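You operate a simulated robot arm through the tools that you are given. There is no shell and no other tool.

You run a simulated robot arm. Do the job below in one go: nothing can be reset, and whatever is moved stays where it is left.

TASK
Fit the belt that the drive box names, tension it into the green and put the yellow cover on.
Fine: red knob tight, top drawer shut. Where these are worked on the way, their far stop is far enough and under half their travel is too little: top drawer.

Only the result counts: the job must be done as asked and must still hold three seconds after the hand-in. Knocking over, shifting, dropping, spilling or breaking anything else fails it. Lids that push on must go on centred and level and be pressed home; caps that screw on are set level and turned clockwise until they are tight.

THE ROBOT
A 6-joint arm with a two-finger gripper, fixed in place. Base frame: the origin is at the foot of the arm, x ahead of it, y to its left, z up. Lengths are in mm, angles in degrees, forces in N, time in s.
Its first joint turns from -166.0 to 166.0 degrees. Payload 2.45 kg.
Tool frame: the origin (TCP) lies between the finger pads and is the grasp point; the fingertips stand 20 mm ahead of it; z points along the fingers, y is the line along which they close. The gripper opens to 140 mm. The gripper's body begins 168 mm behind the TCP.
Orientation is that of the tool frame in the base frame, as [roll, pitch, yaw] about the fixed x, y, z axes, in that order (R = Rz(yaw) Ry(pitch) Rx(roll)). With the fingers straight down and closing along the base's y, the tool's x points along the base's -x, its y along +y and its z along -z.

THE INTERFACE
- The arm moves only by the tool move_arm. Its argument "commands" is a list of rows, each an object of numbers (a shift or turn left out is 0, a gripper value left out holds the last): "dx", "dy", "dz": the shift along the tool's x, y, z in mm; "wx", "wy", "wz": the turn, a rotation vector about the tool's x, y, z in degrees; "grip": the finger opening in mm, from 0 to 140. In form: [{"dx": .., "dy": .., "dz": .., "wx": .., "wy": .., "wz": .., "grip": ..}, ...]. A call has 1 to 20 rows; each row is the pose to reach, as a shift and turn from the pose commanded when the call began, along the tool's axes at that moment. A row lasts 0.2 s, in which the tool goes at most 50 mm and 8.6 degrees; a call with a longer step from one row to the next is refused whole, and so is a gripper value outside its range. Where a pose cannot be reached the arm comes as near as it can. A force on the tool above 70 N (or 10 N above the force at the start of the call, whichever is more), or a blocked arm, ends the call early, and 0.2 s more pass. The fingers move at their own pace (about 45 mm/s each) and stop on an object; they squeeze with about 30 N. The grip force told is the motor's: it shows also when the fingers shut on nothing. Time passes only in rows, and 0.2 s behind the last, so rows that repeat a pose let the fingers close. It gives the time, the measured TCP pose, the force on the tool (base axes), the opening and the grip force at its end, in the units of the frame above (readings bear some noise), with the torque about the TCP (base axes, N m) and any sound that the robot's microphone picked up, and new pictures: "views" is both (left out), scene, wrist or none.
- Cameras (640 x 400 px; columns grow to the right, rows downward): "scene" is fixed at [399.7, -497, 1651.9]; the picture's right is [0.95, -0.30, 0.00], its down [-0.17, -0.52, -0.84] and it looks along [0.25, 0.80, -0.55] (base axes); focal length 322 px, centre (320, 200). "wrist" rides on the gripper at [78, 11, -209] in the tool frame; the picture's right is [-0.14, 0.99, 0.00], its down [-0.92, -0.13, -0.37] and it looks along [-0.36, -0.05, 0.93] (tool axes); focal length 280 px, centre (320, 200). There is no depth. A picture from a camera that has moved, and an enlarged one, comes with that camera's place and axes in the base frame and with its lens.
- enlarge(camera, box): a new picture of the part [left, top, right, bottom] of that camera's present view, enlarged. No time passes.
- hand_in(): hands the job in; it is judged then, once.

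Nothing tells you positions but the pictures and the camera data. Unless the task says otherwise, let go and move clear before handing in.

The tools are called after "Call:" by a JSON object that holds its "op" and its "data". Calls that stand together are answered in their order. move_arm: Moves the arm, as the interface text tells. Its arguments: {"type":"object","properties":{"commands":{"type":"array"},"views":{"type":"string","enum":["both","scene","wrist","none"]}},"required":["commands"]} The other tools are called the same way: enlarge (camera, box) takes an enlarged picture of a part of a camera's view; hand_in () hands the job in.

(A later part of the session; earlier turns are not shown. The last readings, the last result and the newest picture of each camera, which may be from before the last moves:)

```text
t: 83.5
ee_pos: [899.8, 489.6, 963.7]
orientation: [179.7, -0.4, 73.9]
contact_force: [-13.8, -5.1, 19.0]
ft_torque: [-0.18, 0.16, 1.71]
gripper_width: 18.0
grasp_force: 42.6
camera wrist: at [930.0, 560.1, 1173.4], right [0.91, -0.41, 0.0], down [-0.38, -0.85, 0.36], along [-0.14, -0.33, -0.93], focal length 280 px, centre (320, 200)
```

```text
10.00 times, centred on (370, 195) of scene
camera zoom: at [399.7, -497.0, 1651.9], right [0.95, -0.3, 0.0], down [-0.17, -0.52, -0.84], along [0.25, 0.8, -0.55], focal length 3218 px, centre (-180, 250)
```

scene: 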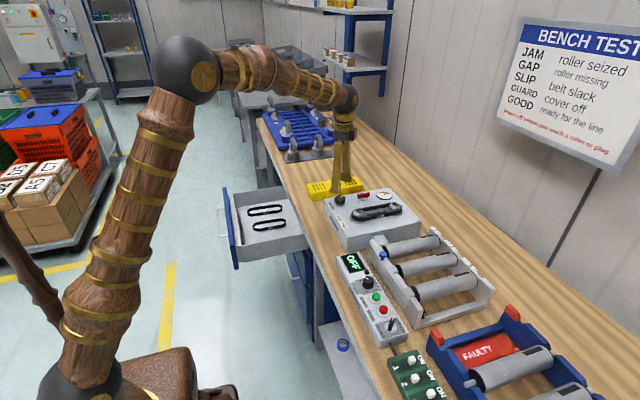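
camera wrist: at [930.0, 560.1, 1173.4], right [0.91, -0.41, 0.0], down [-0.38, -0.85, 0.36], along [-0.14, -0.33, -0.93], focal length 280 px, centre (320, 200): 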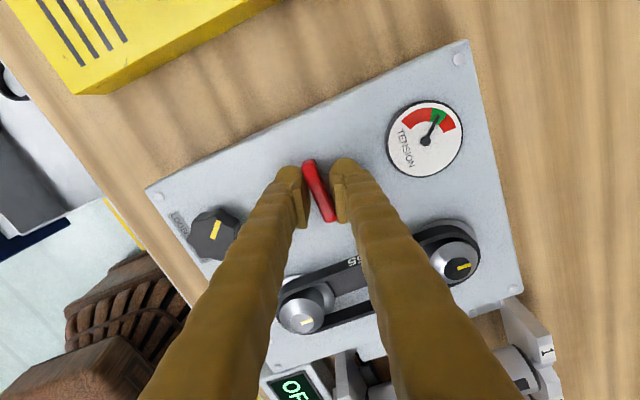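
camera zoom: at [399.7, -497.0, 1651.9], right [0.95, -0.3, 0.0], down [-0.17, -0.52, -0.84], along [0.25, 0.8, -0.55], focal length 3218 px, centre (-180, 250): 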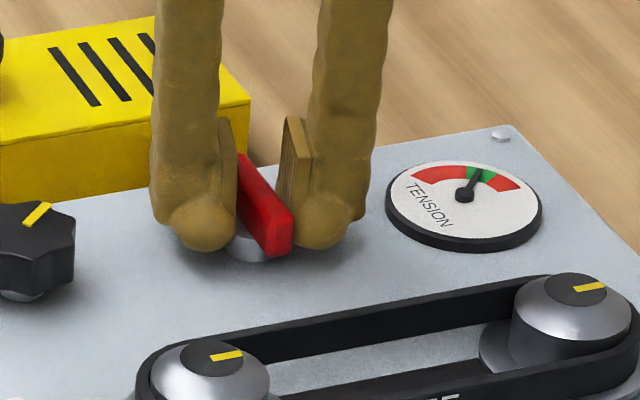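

Torque jumped to 1.7 N·m and the bar stopped following after about 90°, so the red knob is tight. I open straight away so it doesn't turn back, and lift off.

Call:
{"op": "move_arm", "data": {"commands": [{"grip": 30}, {"grip": 44}, {"grip": 56}, {"dz": -20, "grip": 60}, {"dz": -50, "grip": 70}, {"dz": -90, "grip": 80}], "views": "both"}}

Call:
{"op": "enlarge", "data": {"camera": "scene", "box": [320, 170, 420, 240]}}

Call:
{"op": "enlarge", "data": {"camera": "scene", "box": [372, 182, 402, 204]}}

```text
t: 85.0
ee_pos: [900.4, 490.6, 1055.1]
orientation: [179.8, -0.5, 74.0]
contact_force: [-0.6, -0.1, 0.2]
ft_torque: [0.0, 0.06, 0.03]
gripper_width: 79.8
grasp_force: 0.2
camera wrist: at [929.7, 560.9, 1262.3], right [0.91, -0.41, 0.0], down [-0.38, -0.85, 0.36], along [-0.14, -0.33, -0.93], focal length 280 px, centre (320, 200)
```

scene: 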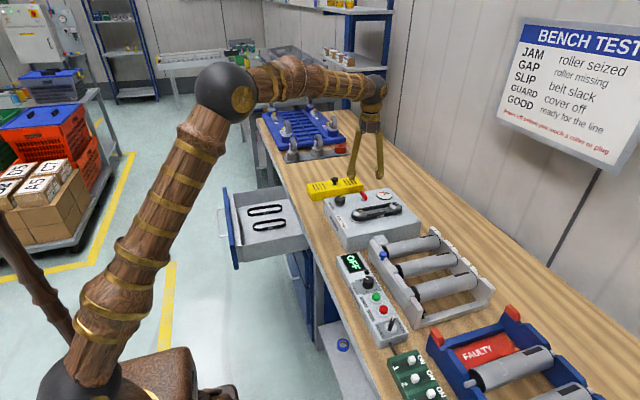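
wrist: 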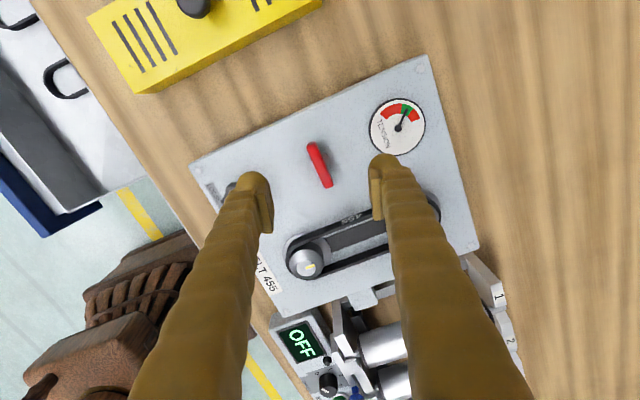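

```text
5.71 times, centred on (370, 205) of scene
camera zoom: at [399.7, -497.0, 1651.9], right [0.95, -0.3, 0.0], down [-0.17, -0.52, -0.84], along [0.25, 0.8, -0.55], focal length 1839 px, centre (34, 171)
```

zoom: 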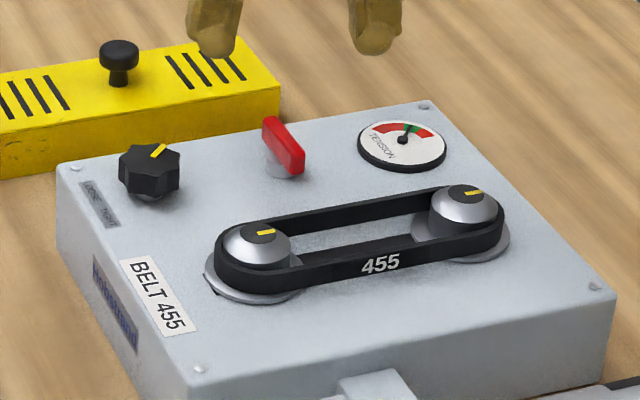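

```text
16.00 times, centred on (387, 193) of scene
camera zoom: at [399.7, -497.0, 1651.9], right [0.95, -0.3, 0.0], down [-0.17, -0.52, -0.84], along [0.25, 0.8, -0.55], focal length 5149 px, centre (-752, 312)
```

zoom: 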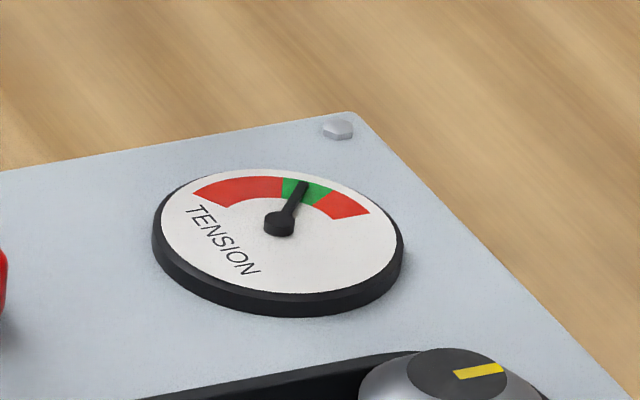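

The red knob is now tight, about a quarter turn, and the tension is still mid-green. Next is the yellow cover, so I move over it at yaw 180 to measure its pose.

Call:
{"op": "move_arm", "data": {"commands": [{"dx": 9, "dy": -10.6, "dz": -10, "wz": -8.2, "grip": 100}, {"dx": 18, "dy": -21.2, "dz": -20, "wz": -16.4, "grip": 120}, {"dx": 27, "dy": -31.8, "dz": -30, "wz": -24.6, "grip": 140}, {"dx": 36, "dy": -42.4, "dz": -40, "wz": -32.8, "grip": 140}, {"dx": 45, "dy": -53, "dz": -50, "wz": -41, "grip": 140}, {"dx": 54, "dy": -63.6, "dz": -60, "wz": -49.2, "grip": 140}, {"dx": 63, "dy": -74.2, "dz": -65, "wz": -57.4, "grip": 140}, {"dx": 72, "dy": -84.8, "dz": -65, "wz": -65.6, "grip": 140}, {"dx": 81, "dy": -95.4, "dz": -65, "wz": -73.8, "grip": 140}, {"dx": 90, "dy": -106, "dz": -65, "wz": -82, "grip": 140}, {"dx": 99, "dy": -116.6, "dz": -65, "wz": -90, "grip": 140}, {"dx": 108, "dy": -127.2, "dz": -65, "wz": -98, "grip": 140}, {"dx": 116.5, "dy": -137.5, "dz": -65, "wz": -106, "grip": 140}], "views": "both"}}

Call:
{"op": "enlarge", "data": {"camera": "wrist", "box": [200, 20, 440, 280]}}

Call:
{"op": "enlarge", "data": {"camera": "scene", "box": [295, 160, 375, 220]}}

```text
t: 87.8
ee_pos: [798.9, 639.3, 1120.2]
orientation: [179.8, 0.4, -179.9]
contact_force: [0.0, 0.5, 0.9]
ft_torque: [0.02, -0.03, 0.0]
gripper_width: 139.9
grasp_force: 0.1
camera wrist: at [719.6, 647.8, 1327.8], right [0.14, 0.99, 0.01], down [0.92, -0.13, 0.37], along [0.37, -0.04, -0.93], focal length 280 px, centre (320, 200)
```

scene: 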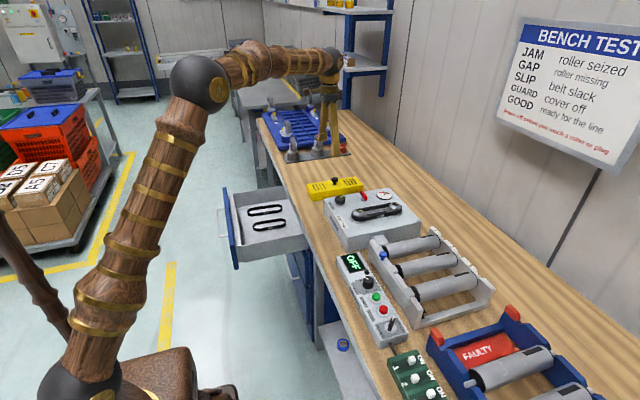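
wrist: 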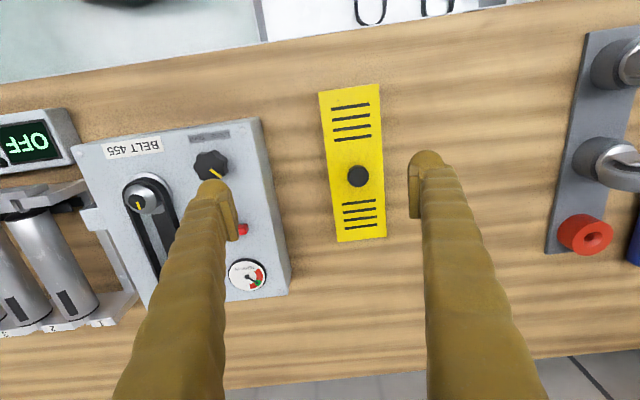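

```text
1.54 times, centred on (320, 150) of wrist
camera zoom: at [719.6, 647.8, 1327.8], right [0.14, 0.99, 0.01], down [0.92, -0.13, 0.37], along [0.37, -0.04, -0.93], focal length 431 px, centre (320, 277)
```

zoom: 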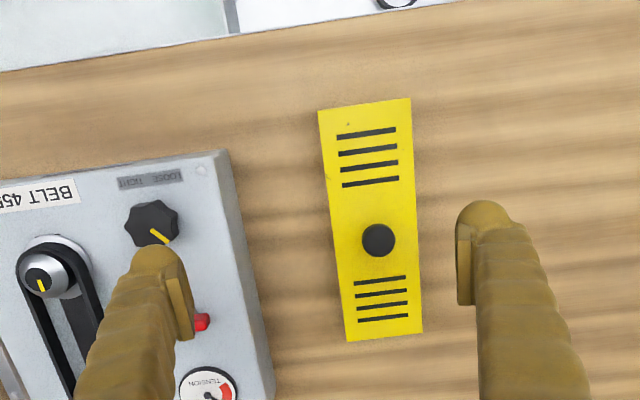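

```text
6.67 times, centred on (335, 190) of scene
camera zoom: at [399.7, -497.0, 1651.9], right [0.95, -0.3, 0.0], down [-0.17, -0.52, -0.84], along [0.25, 0.8, -0.55], focal length 2146 px, centre (220, 267)
```

zoom: 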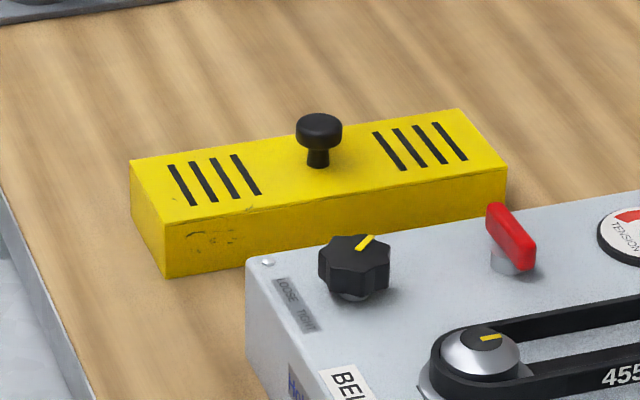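

The cover is axis-aligned, about 240 × 83 × 44 mm, centred near (847, 691). I'll grip it by its long sides at the middle for good control, so I level the tool and hover at z≈1000 first.

Call:
{"op": "move_arm", "data": {"commands": [{"dx": -12, "dy": 13, "dz": 30, "wx": 0.2, "wy": 0.4, "grip": 120}, {"dx": -24, "dy": 26, "dz": 60, "wx": 0.2, "wy": 0.4, "grip": 120}, {"dx": -36, "dy": 39, "dz": 90, "wx": 0.2, "wy": 0.4, "grip": 120}, {"dx": -48, "dy": 52, "dz": 120, "wx": 0.2, "wy": 0.4, "grip": 120}], "views": "both"}}

Call:
{"op": "enlarge", "data": {"camera": "wrist", "box": [200, 0, 460, 300]}}

```text
t: 88.8
ee_pos: [847.8, 691.7, 1003.9]
orientation: [179.9, -0.1, -179.9]
contact_force: [-0.3, -0.1, 0.2]
ft_torque: [0.05, -0.02, -0.01]
gripper_width: 120.1
grasp_force: 0.0
camera wrist: at [768.8, 701.5, 1211.2], right [0.14, 0.99, 0.0], down [0.92, -0.13, 0.37], along [0.37, -0.05, -0.93], focal length 280 px, centre (320, 200)
```

scene: 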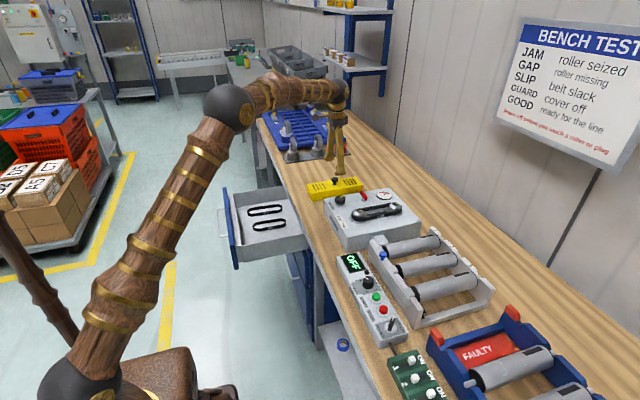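
wrist: 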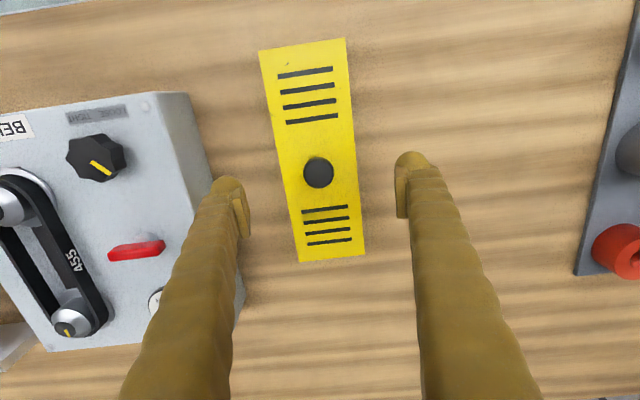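

```text
1.33 times, centred on (330, 150) of wrist
camera zoom: at [768.8, 701.5, 1211.2], right [0.14, 0.99, 0.0], down [0.92, -0.13, 0.37], along [0.37, -0.05, -0.93], focal length 374 px, centre (307, 267)
```

zoom: 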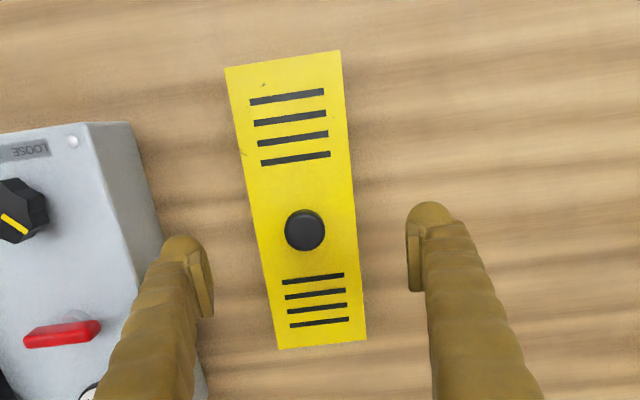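

Call:
{"op": "move_arm", "data": {"commands": [{"dx": -1, "dy": -1.2, "dz": 30, "grip": 120}, {"dx": -1, "dy": -1.2, "dz": 60, "grip": 120}, {"dx": -1, "dy": -1.2, "dz": 85, "grip": 120}, {"dx": -1, "dy": -1.2, "dz": 98, "grip": 120}], "views": "both"}}

Call:
{"op": "enlarge", "data": {"camera": "scene", "box": [295, 150, 375, 210]}}

```text
t: 89.8
ee_pos: [848.2, 690.3, 903.8]
orientation: [-180.0, 0.0, -180.0]
contact_force: [0.3, 0.0, 0.3]
ft_torque: [-0.01, -0.02, 0.01]
gripper_width: 120.2
grasp_force: 0.1
camera wrist: at [769.9, 700.8, 1111.2], right [0.14, 0.99, 0.0], down [0.92, -0.13, 0.37], along [0.36, -0.05, -0.93], focal length 280 px, centre (320, 200)
```

scene: 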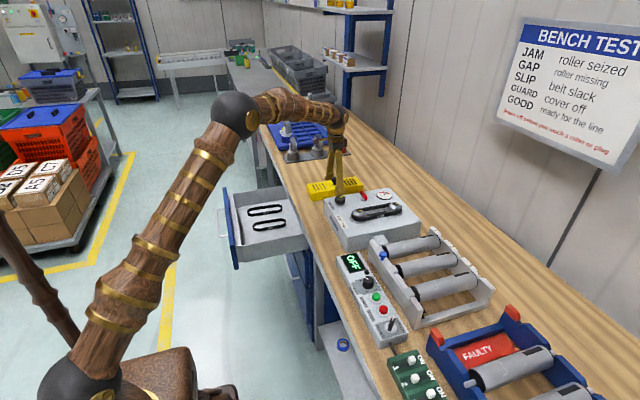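
wrist: 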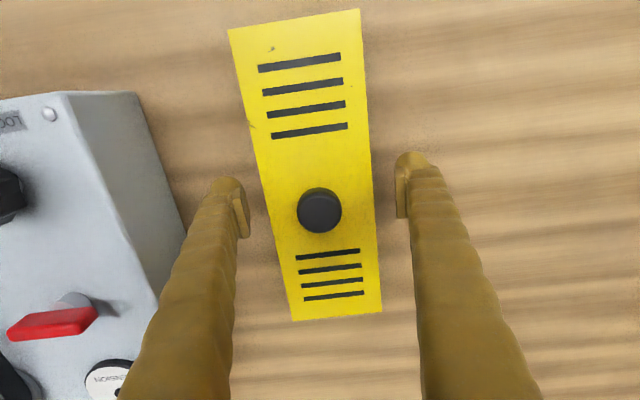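

```text
6.67 times, centred on (335, 180) of scene
camera zoom: at [399.7, -497.0, 1651.9], right [0.95, -0.3, 0.0], down [-0.17, -0.52, -0.84], along [0.25, 0.8, -0.55], focal length 2146 px, centre (220, 333)
```

zoom: 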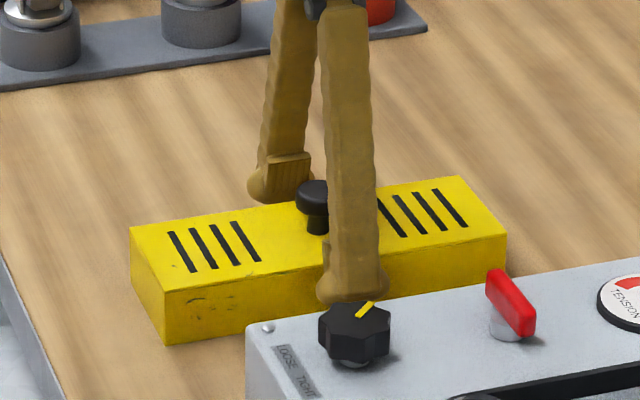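

Call:
{"op": "move_arm", "data": {"commands": [{"grip": 105}, {"grip": 92}, {"grip": 84}, {"grip": 78}, {"grip": 70}, {"grip": 60}, {"grip": 60}], "views": "wrist"}}

```text
t: 91.3
ee_pos: [848.9, 691.5, 904.0]
orientation: [179.9, 0.0, 180.0]
contact_force: [1.2, -0.2, 0.5]
ft_torque: [-0.07, 0.06, 0.13]
gripper_width: 85.0
grasp_force: 30.4
camera wrist: at [770.0, 700.9, 1111.2], right [0.14, 0.99, 0.0], down [0.92, -0.13, 0.37], along [0.36, -0.05, -0.93], focal length 280 px, centre (320, 200)
```

wrist: 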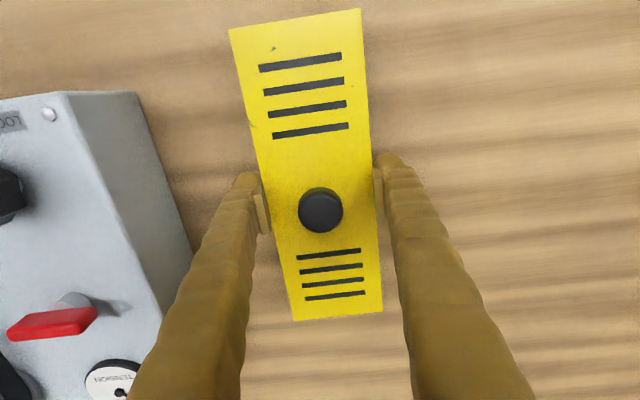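

The cover is gripped at 85 mm. I lift slowly and check that it comes along level.

Call:
{"op": "move_arm", "data": {"commands": [{"dz": -1, "grip": 60}, {"dz": -3, "grip": 60}, {"dz": -6, "grip": 60}, {"dz": -10, "grip": 60}, {"dz": -15, "grip": 60}, {"dz": -20, "grip": 60}], "views": "both"}}

Call:
{"op": "enlarge", "data": {"camera": "scene", "box": [295, 150, 375, 210]}}

```text
t: 92.8
ee_pos: [848.6, 690.0, 920.7]
orientation: [179.9, -0.1, -180.0]
contact_force: [0.2, 0.4, -3.0]
ft_torque: [0.01, -0.01, 0.0]
gripper_width: 85.2
grasp_force: 30.3
camera wrist: at [769.5, 699.7, 1129.6], right [0.14, 0.99, 0.0], down [0.92, -0.13, 0.37], along [0.36, -0.05, -0.93], focal length 280 px, centre (320, 200)
```

scene: 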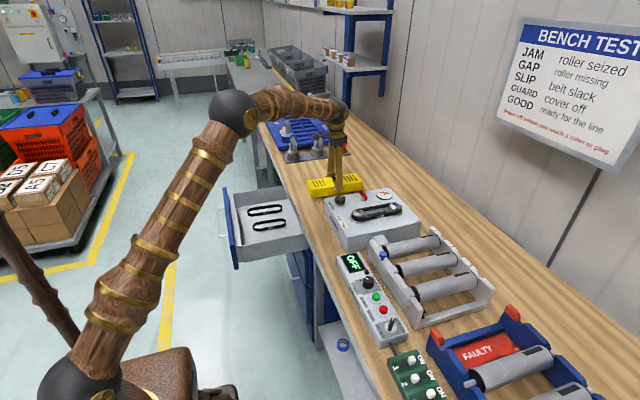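
wrist: 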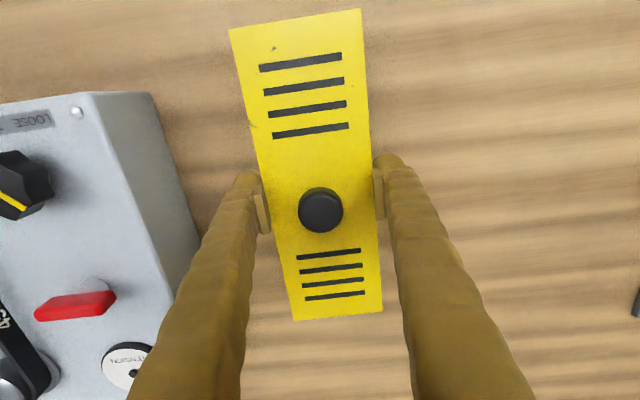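

```text
6.67 times, centred on (335, 180) of scene
camera zoom: at [399.7, -497.0, 1651.9], right [0.95, -0.3, 0.0], down [-0.17, -0.52, -0.84], along [0.25, 0.8, -0.55], focal length 2146 px, centre (220, 333)
```

zoom: 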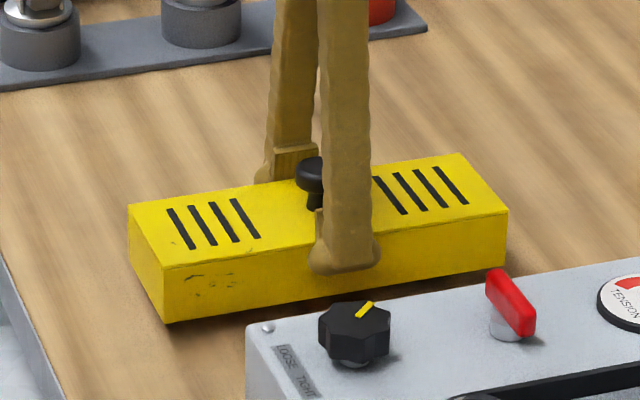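

Call:
{"op": "move_arm", "data": {"commands": [{"dz": -8, "grip": 60}, {"dz": -24, "grip": 60}, {"dz": -44, "grip": 60}, {"dz": -64, "grip": 60}, {"dz": -84, "grip": 60}, {"dz": -104, "grip": 60}, {"dz": -122, "grip": 60}, {"dz": -134, "grip": 60}, {"dz": -140, "grip": 60}], "views": "none"}}

Call:
{"op": "move_arm", "data": {"commands": [{"dx": -1, "dy": -6, "grip": 60}, {"dx": -4, "dy": -20, "grip": 60}, {"dx": -8, "dy": -42, "grip": 60}, {"dx": -13, "dy": -68, "grip": 60}, {"dx": -18, "dy": -94, "grip": 60}, {"dx": -23, "dy": -120, "grip": 60}, {"dx": -28, "dy": -146, "grip": 60}, {"dx": -33, "dy": -172, "grip": 60}, {"dx": -38, "dy": -198, "grip": 60}, {"dx": -43, "dy": -224, "grip": 60}, {"dx": -48, "dy": -250, "grip": 60}, {"dx": -53, "dy": -275, "grip": 60}, {"dx": -57, "dy": -295, "grip": 60}, {"dx": -59, "dy": -306, "grip": 60}, {"dx": -60, "dy": -310, "grip": 60}], "views": "both"}}

Call:
{"op": "enlarge", "data": {"camera": "scene", "box": [330, 140, 450, 230]}}

```text
t: 94.8
ee_pos: [848.6, 689.0, 1063.9]
orientation: [179.9, 0.0, 180.0]
contact_force: [0.1, 0.7, -3.1]
ft_torque: [0.04, -0.01, 0.04]
gripper_width: 85.2
grasp_force: 30.1
```

```text
t: 98.0
ee_pos: [910.1, 379.6, 1062.9]
orientation: [179.9, 0.1, 180.0]
contact_force: [0.0, 0.5, -2.8]
ft_torque: [0.01, 0.02, -0.01]
gripper_width: 85.2
grasp_force: 30.3
camera wrist: at [830.8, 389.2, 1270.5], right [0.14, 0.99, 0.0], down [0.92, -0.13, 0.37], along [0.36, -0.05, -0.93], focal length 280 px, centre (320, 200)
```

scene: 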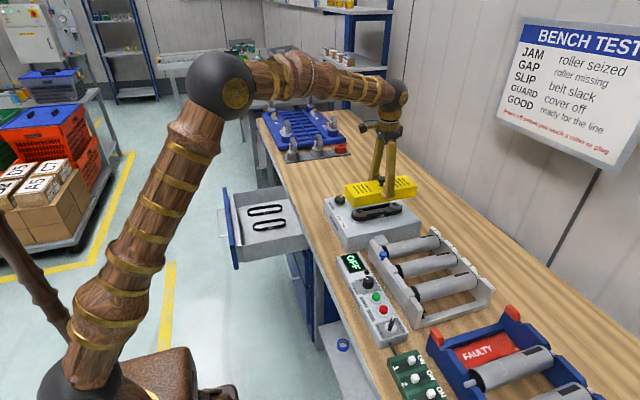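
wrist: 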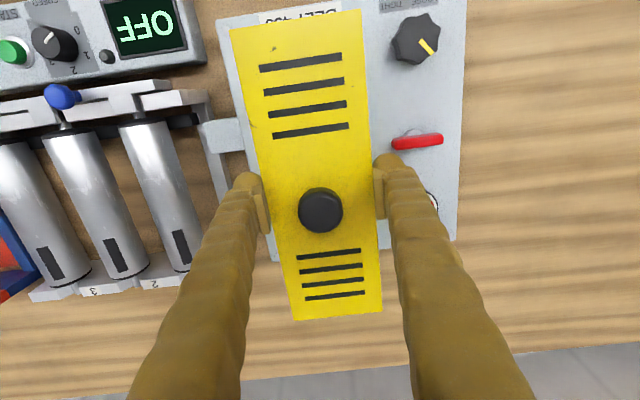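

```text
4.44 times, centred on (390, 185) of scene
camera zoom: at [399.7, -497.0, 1651.9], right [0.95, -0.3, 0.0], down [-0.17, -0.52, -0.84], along [0.25, 0.8, -0.55], focal length 1430 px, centre (9, 267)
```

zoom: 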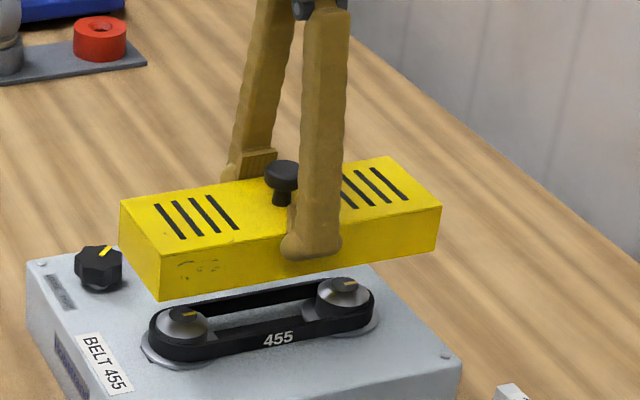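

The cover is level and over the pulleys. I trim by about 1 mm and lower until its rim is just above the pulley caps.

Call:
{"op": "move_arm", "data": {"commands": [{"dx": 0.5, "dy": 1, "dz": 5, "grip": 60}, {"dx": 0.5, "dy": 1, "dz": 15, "grip": 60}, {"dx": 0.5, "dy": 1, "dz": 27, "grip": 60}, {"dx": 0.5, "dy": 1, "dz": 38, "grip": 60}, {"dx": 0.5, "dy": 1, "dz": 45, "grip": 60}, {"dx": 0.5, "dy": 1, "dz": 48, "grip": 60}], "views": "both"}}

Call:
{"op": "enlarge", "data": {"camera": "scene", "box": [330, 160, 430, 235]}}

```text
t: 99.3
ee_pos: [907.5, 380.3, 1014.8]
orientation: [179.9, -0.2, 179.9]
contact_force: [-0.1, -0.2, -3.1]
ft_torque: [-0.01, 0.01, -0.01]
gripper_width: 85.5
grasp_force: 29.5
camera wrist: at [829.9, 391.0, 1222.0], right [0.14, 0.99, 0.0], down [0.92, -0.13, 0.37], along [0.36, -0.05, -0.93], focal length 280 px, centre (320, 200)
```

scene: 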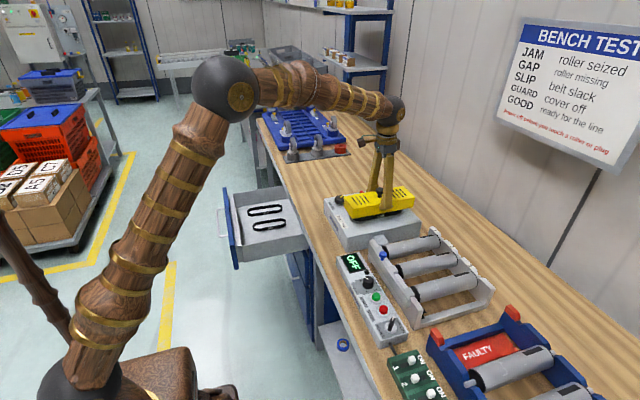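
wrist: 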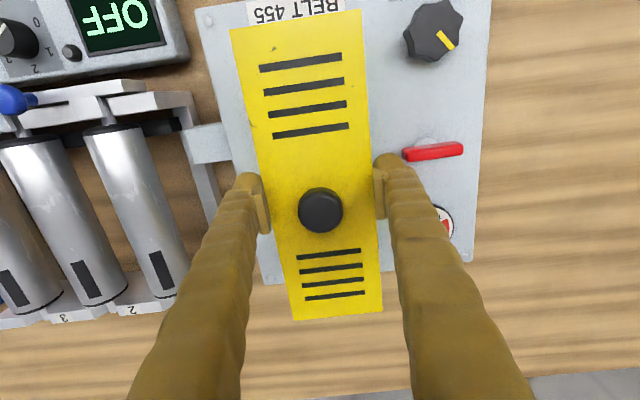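

```text
5.33 times, centred on (380, 198) of scene
camera zoom: at [399.7, -497.0, 1651.9], right [0.95, -0.3, 0.0], down [-0.17, -0.52, -0.84], along [0.25, 0.8, -0.55], focal length 1716 px, centre (0, 213)
```

zoom: 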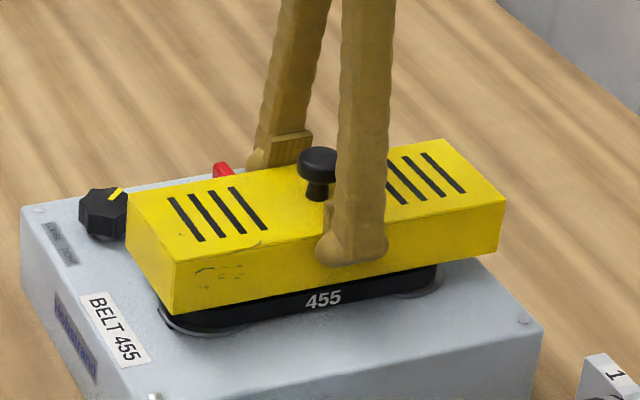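

The cover frames both flanges with similar margins at each end. I continue down slowly.

Call:
{"op": "move_arm", "data": {"commands": [{"dz": 4, "grip": 60}, {"dz": 9, "grip": 60}, {"dz": 14, "grip": 60}, {"dz": 19, "grip": 60}, {"dz": 24, "grip": 60}, {"dz": 29, "grip": 60}, {"dz": 34, "grip": 60}], "views": "both"}}

Call:
{"op": "enlarge", "data": {"camera": "scene", "box": [330, 160, 430, 235]}}

```text
t: 101.0
ee_pos: [908.7, 380.2, 980.5]
orientation: [179.9, 0.0, 180.0]
contact_force: [-0.1, -0.3, -3.0]
ft_torque: [0.03, 0.01, -0.01]
gripper_width: 85.1
grasp_force: 30.2
camera wrist: at [830.0, 390.8, 1188.1], right [0.14, 0.99, 0.0], down [0.92, -0.13, 0.37], along [0.36, -0.05, -0.93], focal length 280 px, centre (320, 200)
```

scene: 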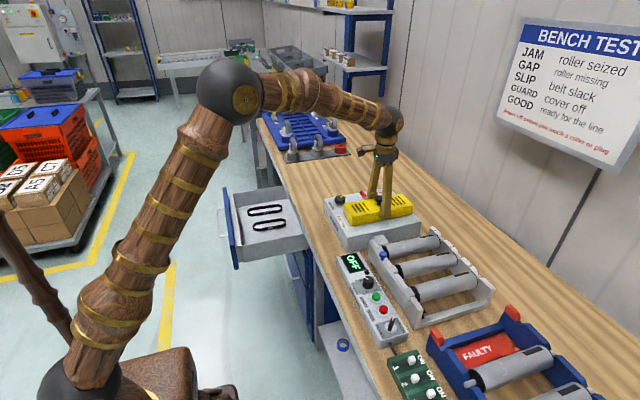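
wrist: 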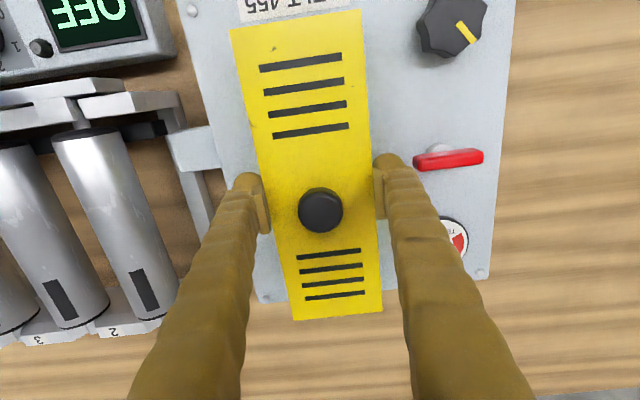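

```text
5.33 times, centred on (380, 198) of scene
camera zoom: at [399.7, -497.0, 1651.9], right [0.95, -0.3, 0.0], down [-0.17, -0.52, -0.84], along [0.25, 0.8, -0.55], focal length 1716 px, centre (0, 213)
```

zoom: 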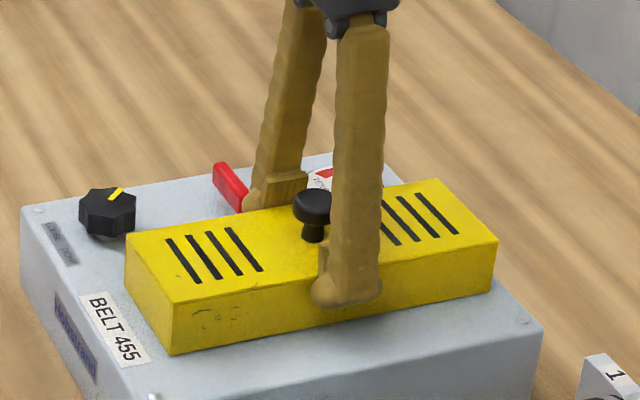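

Call:
{"op": "move_arm", "data": {"commands": [{"dz": 2, "grip": 60}, {"dz": 4, "grip": 60}, {"dz": 6, "grip": 60}, {"dz": 8, "grip": 60}], "views": "none"}}

Call:
{"op": "enlarge", "data": {"camera": "scene", "box": [330, 160, 430, 235]}}

```text
t: 102.0
ee_pos: [910.4, 381.0, 973.4]
orientation: [179.9, 0.1, -180.0]
contact_force: [3.5, -12.1, 37.3]
ft_torque: [-0.26, 0.6, 0.26]
gripper_width: 86.2
grasp_force: 30.4
```

```text
5.33 times, centred on (380, 198) of scene
camera zoom: at [399.7, -497.0, 1651.9], right [0.95, -0.3, 0.0], down [-0.17, -0.52, -0.84], along [0.25, 0.8, -0.55], focal length 1716 px, centre (0, 213)
```

zoom: 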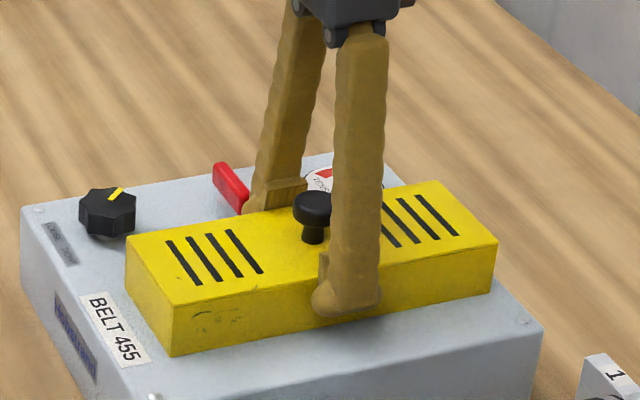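

Contact at 37 N: the gripper has started to slide down on the cover, which probably sits on its push-fit. I look closely before pressing.

Call:
{"op": "move_arm", "data": {"commands": [{"dz": -2, "grip": 60}], "views": "wrist"}}

Call:
{"op": "enlarge", "data": {"camera": "wrist", "box": [180, 0, 500, 340]}}

Call:
{"op": "enlarge", "data": {"camera": "scene", "box": [345, 190, 430, 235]}}

```text
t: 102.3
ee_pos: [909.2, 380.8, 972.8]
orientation: [179.9, -0.1, -179.9]
contact_force: [6.8, -2.9, 16.4]
ft_torque: [0.13, -0.69, -0.29]
gripper_width: 86.5
grasp_force: 30.3
camera wrist: at [829.9, 391.5, 1181.3], right [0.14, 0.99, 0.0], down [0.92, -0.13, 0.37], along [0.36, -0.05, -0.93], focal length 280 px, centre (320, 200)
```

wrist: 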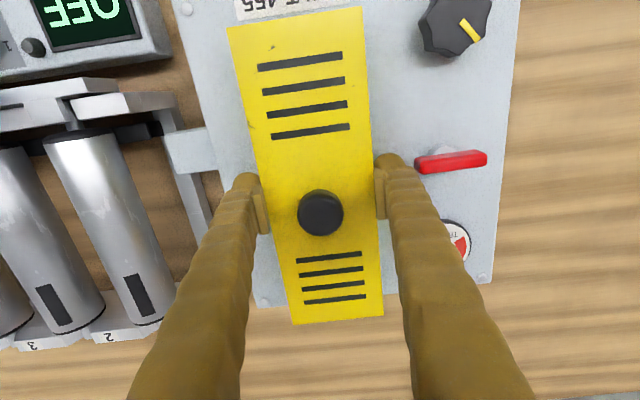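

```text
1.18 times, centred on (340, 170) of wrist
camera zoom: at [829.9, 391.5, 1181.3], right [0.14, 0.99, 0.0], down [0.92, -0.13, 0.37], along [0.36, -0.05, -0.93], focal length 330 px, centre (296, 235)
```

zoom: 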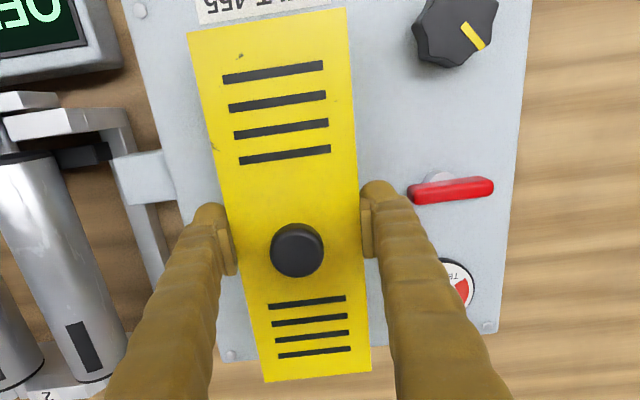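

```text
7.53 times, centred on (388, 212) of scene
camera zoom: at [399.7, -497.0, 1651.9], right [0.95, -0.3, 0.0], down [-0.17, -0.52, -0.84], along [0.25, 0.8, -0.55], focal length 2423 px, centre (-188, 106)
```

zoom: 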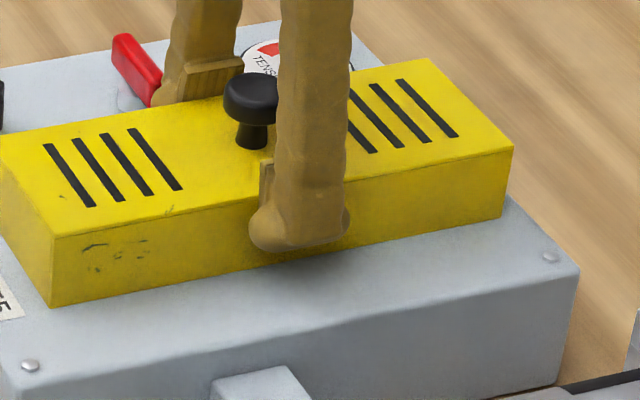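

Call:
{"op": "enlarge", "data": {"camera": "scene", "box": [343, 206, 373, 230]}}

Call:
{"op": "enlarge", "data": {"camera": "scene", "box": [395, 196, 425, 220]}}

```text
16.00 times, centred on (358, 218) of scene
camera zoom: at [399.7, -497.0, 1651.9], right [0.95, -0.3, 0.0], down [-0.17, -0.52, -0.84], along [0.25, 0.8, -0.55], focal length 5149 px, centre (-288, -88)
```

zoom: 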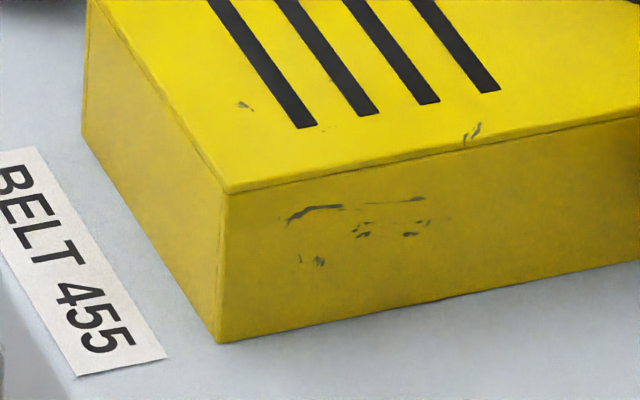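

```text
16.00 times, centred on (410, 208) of scene
camera zoom: at [399.7, -497.0, 1651.9], right [0.95, -0.3, 0.0], down [-0.17, -0.52, -0.84], along [0.25, 0.8, -0.55], focal length 5149 px, centre (-1120, 72)
```

zoom: 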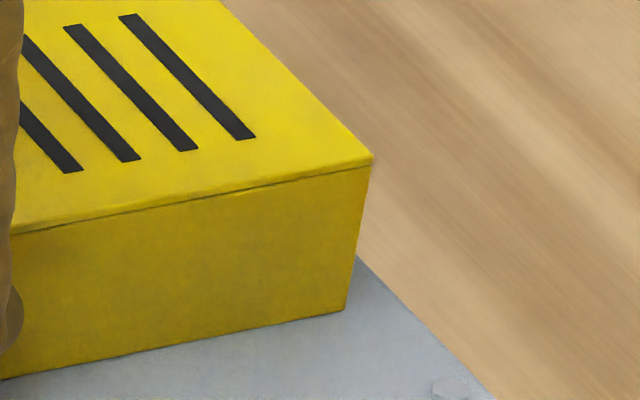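

The cover looks flat on the box with a visible edge height of about 42–43 mm. I let go carefully, raise a little and look at it unobstructed.

Call:
{"op": "move_arm", "data": {"commands": [{"grip": 84}, {"grip": 90}, {"grip": 96}, {"dz": -10, "grip": 98}, {"dz": -40, "grip": 98}, {"dz": -80, "grip": 98}, {"dz": -120, "grip": 98}], "views": "both"}}

Call:
{"op": "enlarge", "data": {"camera": "scene", "box": [330, 180, 430, 240]}}

Call:
{"op": "enlarge", "data": {"camera": "wrist", "box": [180, 20, 480, 300]}}

```text
t: 104.0
ee_pos: [910.6, 381.7, 1093.1]
orientation: [179.9, 0.0, 180.0]
contact_force: [-0.1, 0.1, 0.6]
ft_torque: [-0.02, 0.01, 0.03]
gripper_width: 97.9
grasp_force: 0.1
camera wrist: at [831.7, 391.3, 1300.4], right [0.14, 0.99, 0.0], down [0.92, -0.13, 0.37], along [0.36, -0.05, -0.93], focal length 280 px, centre (320, 200)
```

scene: 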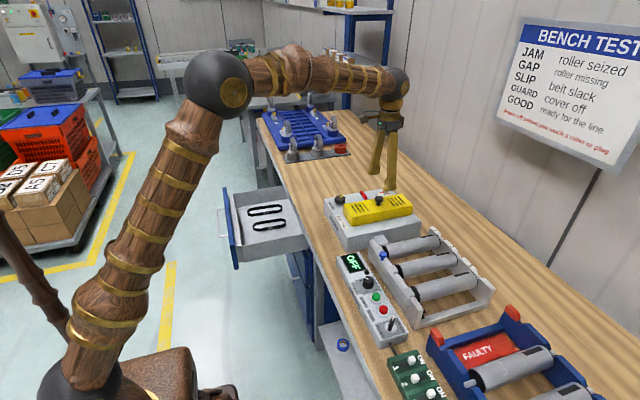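
wrist: 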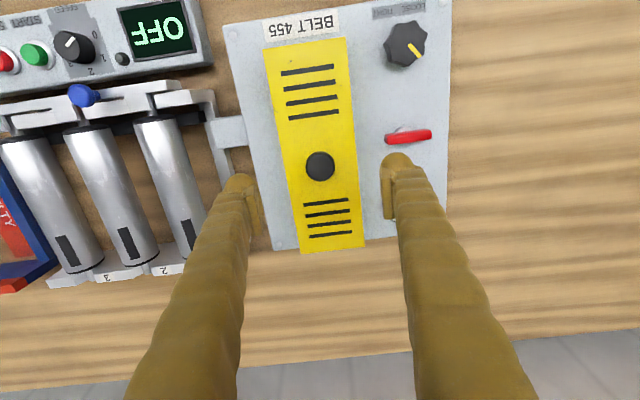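

```text
6.40 times, centred on (380, 210) of scene
camera zoom: at [399.7, -497.0, 1651.9], right [0.95, -0.3, 0.0], down [-0.17, -0.52, -0.84], along [0.25, 0.8, -0.55], focal length 2060 px, centre (-64, 136)
```

zoom: 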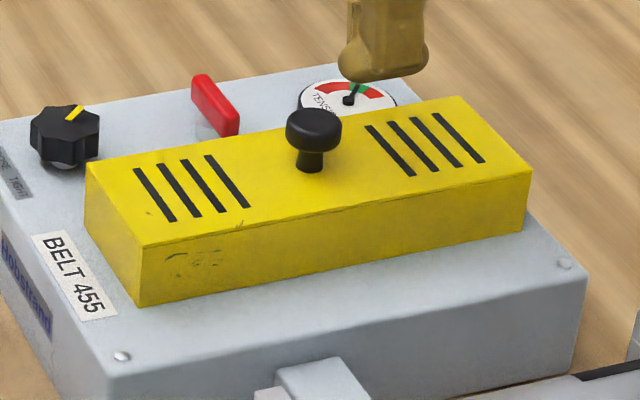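

```text
1.43 times, centred on (330, 160) of wrist
camera zoom: at [831.7, 391.3, 1300.4], right [0.14, 0.99, 0.0], down [0.92, -0.13, 0.37], along [0.36, -0.05, -0.93], focal length 401 px, centre (306, 257)
```

zoom: 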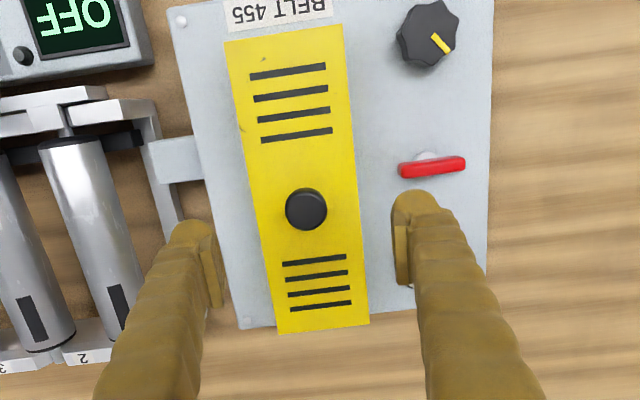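

The cover is on level and centred (knob at about (908, 381)), and the gauge is still green. Estimates hint it may sit a few mm high, so I measure the box and cover edges to see whether it still has to be pressed home.

Call:
{"op": "enlarge", "data": {"camera": "scene", "box": [335, 225, 365, 255]}}

Call:
{"op": "enlarge", "data": {"camera": "scene", "box": [340, 206, 370, 230]}}

Call:
{"op": "enlarge", "data": {"camera": "scene", "box": [320, 205, 350, 245]}}

```text
13.33 times, centred on (350, 240) of scene
camera zoom: at [399.7, -497.0, 1651.9], right [0.95, -0.3, 0.0], down [-0.17, -0.52, -0.84], along [0.25, 0.8, -0.55], focal length 4291 px, centre (-80, -333)
```

zoom: 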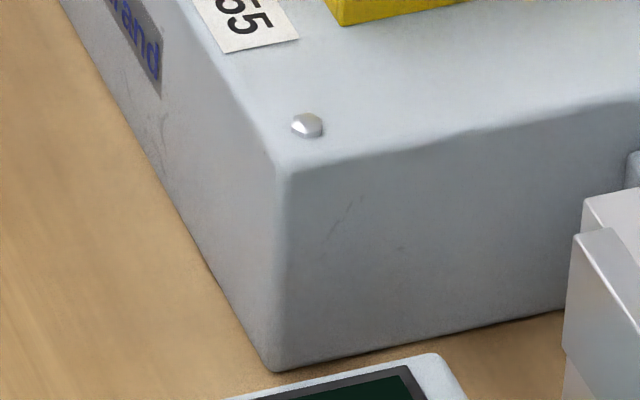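

```text
16.00 times, centred on (355, 218) of scene
camera zoom: at [399.7, -497.0, 1651.9], right [0.95, -0.3, 0.0], down [-0.17, -0.52, -0.84], along [0.25, 0.8, -0.55], focal length 5149 px, centre (-240, -88)
```

zoom: 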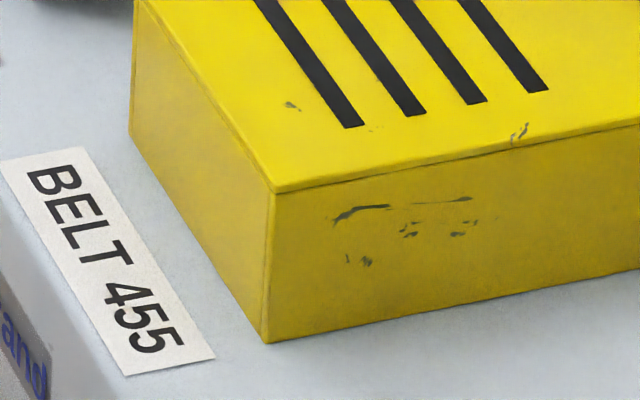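

```text
10.00 times, centred on (335, 225) of scene
camera zoom: at [399.7, -497.0, 1651.9], right [0.95, -0.3, 0.0], down [-0.17, -0.52, -0.84], along [0.25, 0.8, -0.55], focal length 3218 px, centre (170, -50)
```

zoom: 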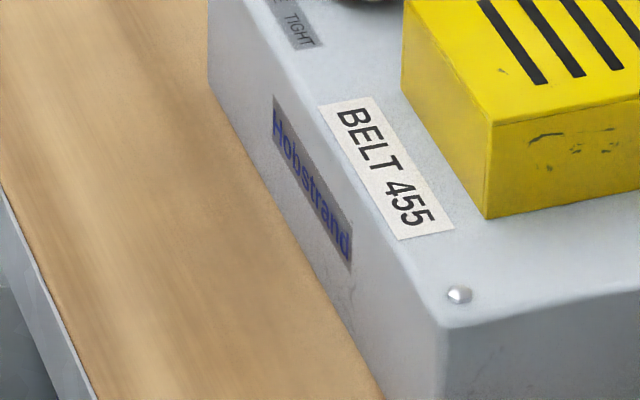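

By comparison with the box's corner screw, the cover rim is within a millimetre or so of the box top. To be sure it is home, I close the fingers and press straight down on the black knob at (908, 381).

Call:
{"op": "move_arm", "data": {"commands": [{"dx": 1, "grip": 60}, {"dx": 2, "grip": 30}, {"dx": 2, "grip": 0}, {"dx": 2, "grip": 0}, {"dx": 2, "dz": 20, "grip": 0}, {"dx": 2, "dz": 40, "grip": 0}, {"dx": 2, "dz": 55, "grip": 0}, {"dx": 2, "dz": 62, "grip": 0}], "views": "both"}}

Call:
{"op": "enlarge", "data": {"camera": "scene", "box": [345, 165, 425, 230]}}

```text
t: 105.8
ee_pos: [905.7, 380.5, 1032.2]
orientation: [179.9, 0.0, -180.0]
contact_force: [-0.5, -0.7, 0.2]
ft_torque: [-0.01, -0.03, 0.0]
gripper_width: 0.0
grasp_force: 29.1
camera wrist: at [827.8, 391.2, 1239.8], right [0.14, 0.99, 0.0], down [0.92, -0.13, 0.37], along [0.36, -0.05, -0.93], focal length 280 px, centre (320, 200)
```

scene: 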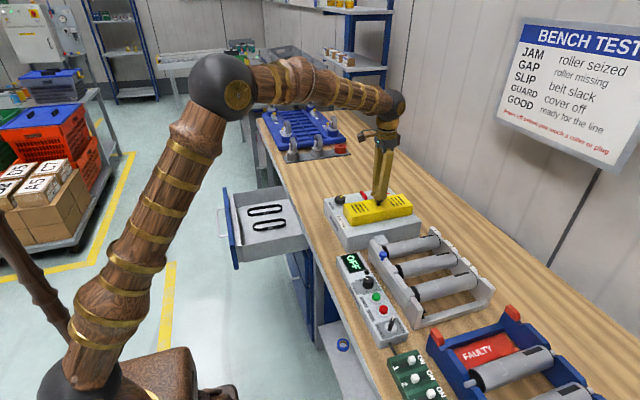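
wrist: 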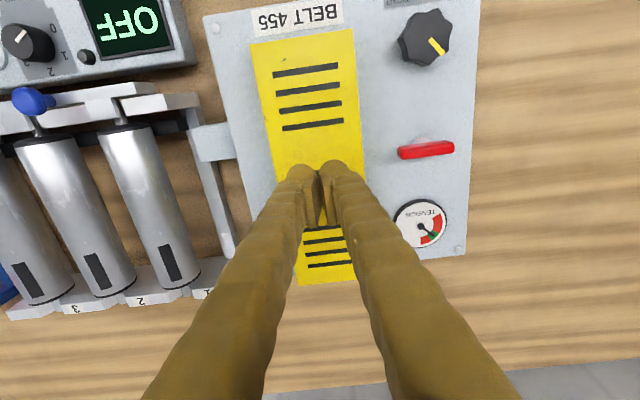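

```text
6.15 times, centred on (385, 198) of scene
camera zoom: at [399.7, -497.0, 1651.9], right [0.95, -0.3, 0.0], down [-0.17, -0.52, -0.84], along [0.25, 0.8, -0.55], focal length 1980 px, centre (-80, 215)
```

zoom: 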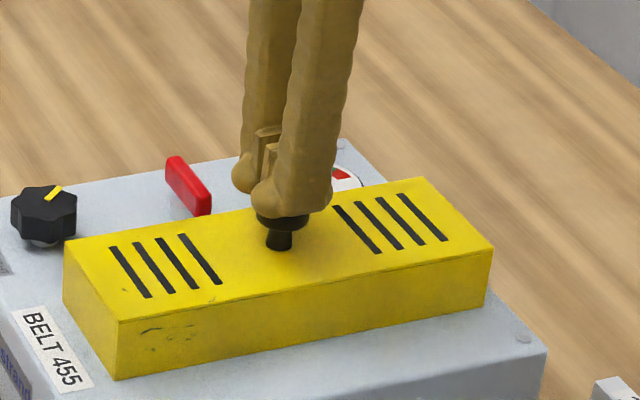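

Call:
{"op": "move_arm", "data": {"commands": [{"dx": -1.5, "dz": 2, "grip": 0}, {"dx": -1.5, "dz": 4, "grip": 0}, {"dx": -1.5, "dz": 6, "grip": 0}, {"dx": -1.5, "dz": 8, "grip": 0}], "views": "none"}}

```text
t: 106.7
ee_pos: [908.0, 380.6, 1031.2]
orientation: [179.7, 0.4, -179.9]
contact_force: [-2.7, 0.4, 12.4]
ft_torque: [-0.05, 0.06, 0.08]
gripper_width: 6.2
grasp_force: 29.6
stopped in row 4: the force on the tool passed its limit at 75 N (the readings are from after the stop); the commanded pose is now the measured one
```

Call:
{"op": "enlarge", "data": {"camera": "scene", "box": [340, 206, 370, 230]}}

Call:
{"op": "enlarge", "data": {"camera": "scene", "box": [395, 196, 425, 220]}}

Call:
{"op": "enlarge", "data": {"camera": "scene", "box": [345, 165, 425, 230]}}

```text
16.00 times, centred on (355, 218) of scene
camera zoom: at [399.7, -497.0, 1651.9], right [0.95, -0.3, 0.0], down [-0.17, -0.52, -0.84], along [0.25, 0.8, -0.55], focal length 5149 px, centre (-240, -88)
```

zoom: 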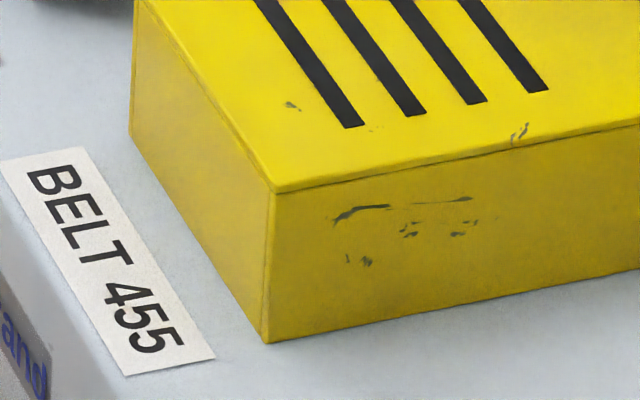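

```text
16.00 times, centred on (410, 208) of scene
camera zoom: at [399.7, -497.0, 1651.9], right [0.95, -0.3, 0.0], down [-0.17, -0.52, -0.84], along [0.25, 0.8, -0.55], focal length 5149 px, centre (-1120, 72)
```

zoom: 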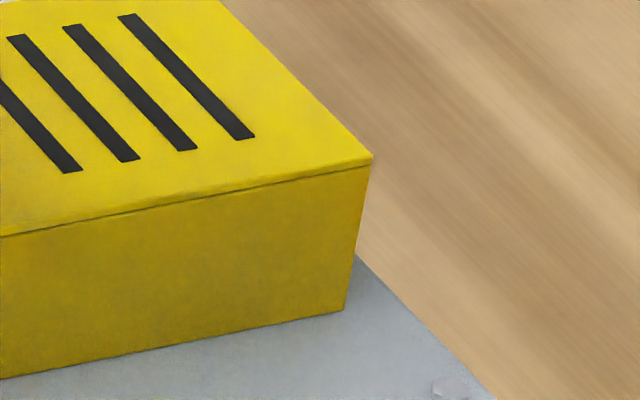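

```text
6.15 times, centred on (385, 198) of scene
camera zoom: at [399.7, -497.0, 1651.9], right [0.95, -0.3, 0.0], down [-0.17, -0.52, -0.84], along [0.25, 0.8, -0.55], focal length 1980 px, centre (-80, 215)
```

zoom: 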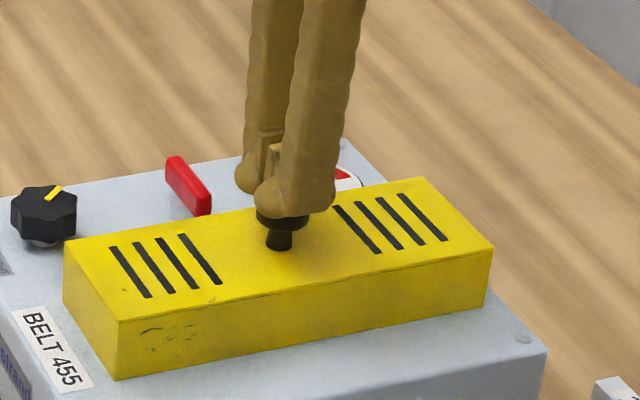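

Call:
{"op": "enlarge", "data": {"camera": "scene", "box": [346, 220, 362, 230]}}

Call:
{"op": "enlarge", "data": {"camera": "scene", "box": [400, 208, 416, 218]}}

Call:
{"op": "enlarge", "data": {"camera": "wrist", "box": [240, 20, 300, 80]}}

```text
16.00 times, centred on (354, 225) of scene
camera zoom: at [399.7, -497.0, 1651.9], right [0.95, -0.3, 0.0], down [-0.17, -0.52, -0.84], along [0.25, 0.8, -0.55], focal length 5149 px, centre (-224, -200)
```

zoom: 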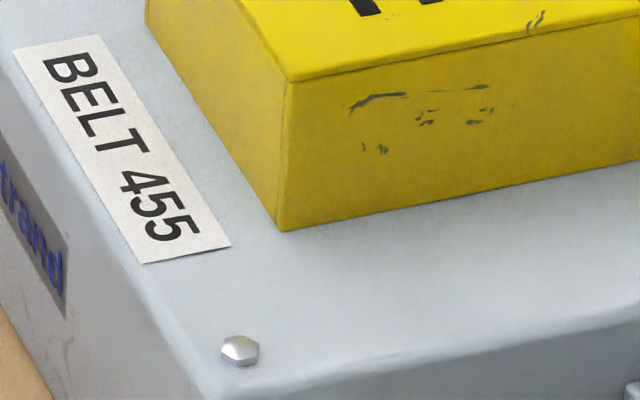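

```text
16.00 times, centred on (408, 213) of scene
camera zoom: at [399.7, -497.0, 1651.9], right [0.95, -0.3, 0.0], down [-0.17, -0.52, -0.84], along [0.25, 0.8, -0.55], focal length 5149 px, centre (-1088, -8)
```

zoom: 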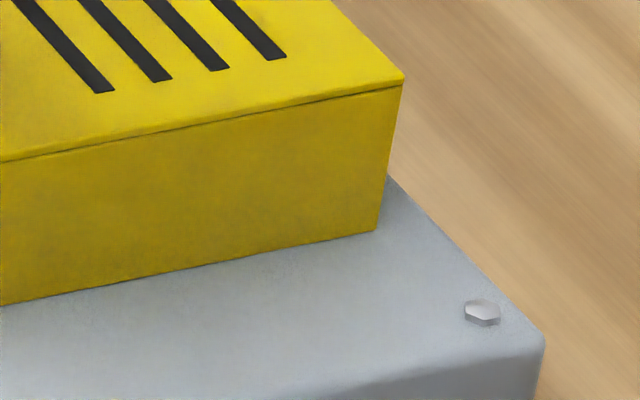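

```text
6.67 times, centred on (270, 50) of wrist
camera zoom: at [828.7, 390.8, 1238.8], right [0.14, 0.99, 0.01], down [0.92, -0.13, 0.37], along [0.37, -0.05, -0.93], focal length 1869 px, centre (653, 1200)
```

zoom: 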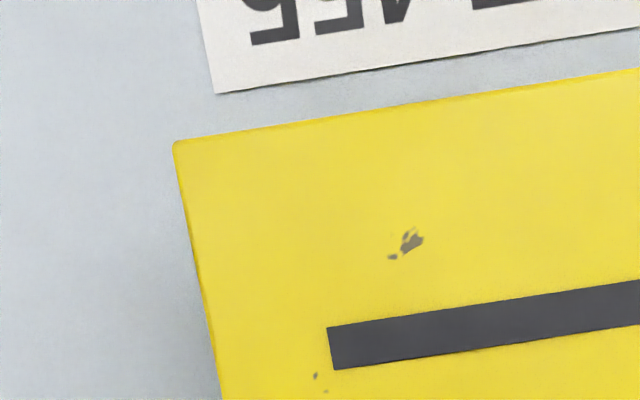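

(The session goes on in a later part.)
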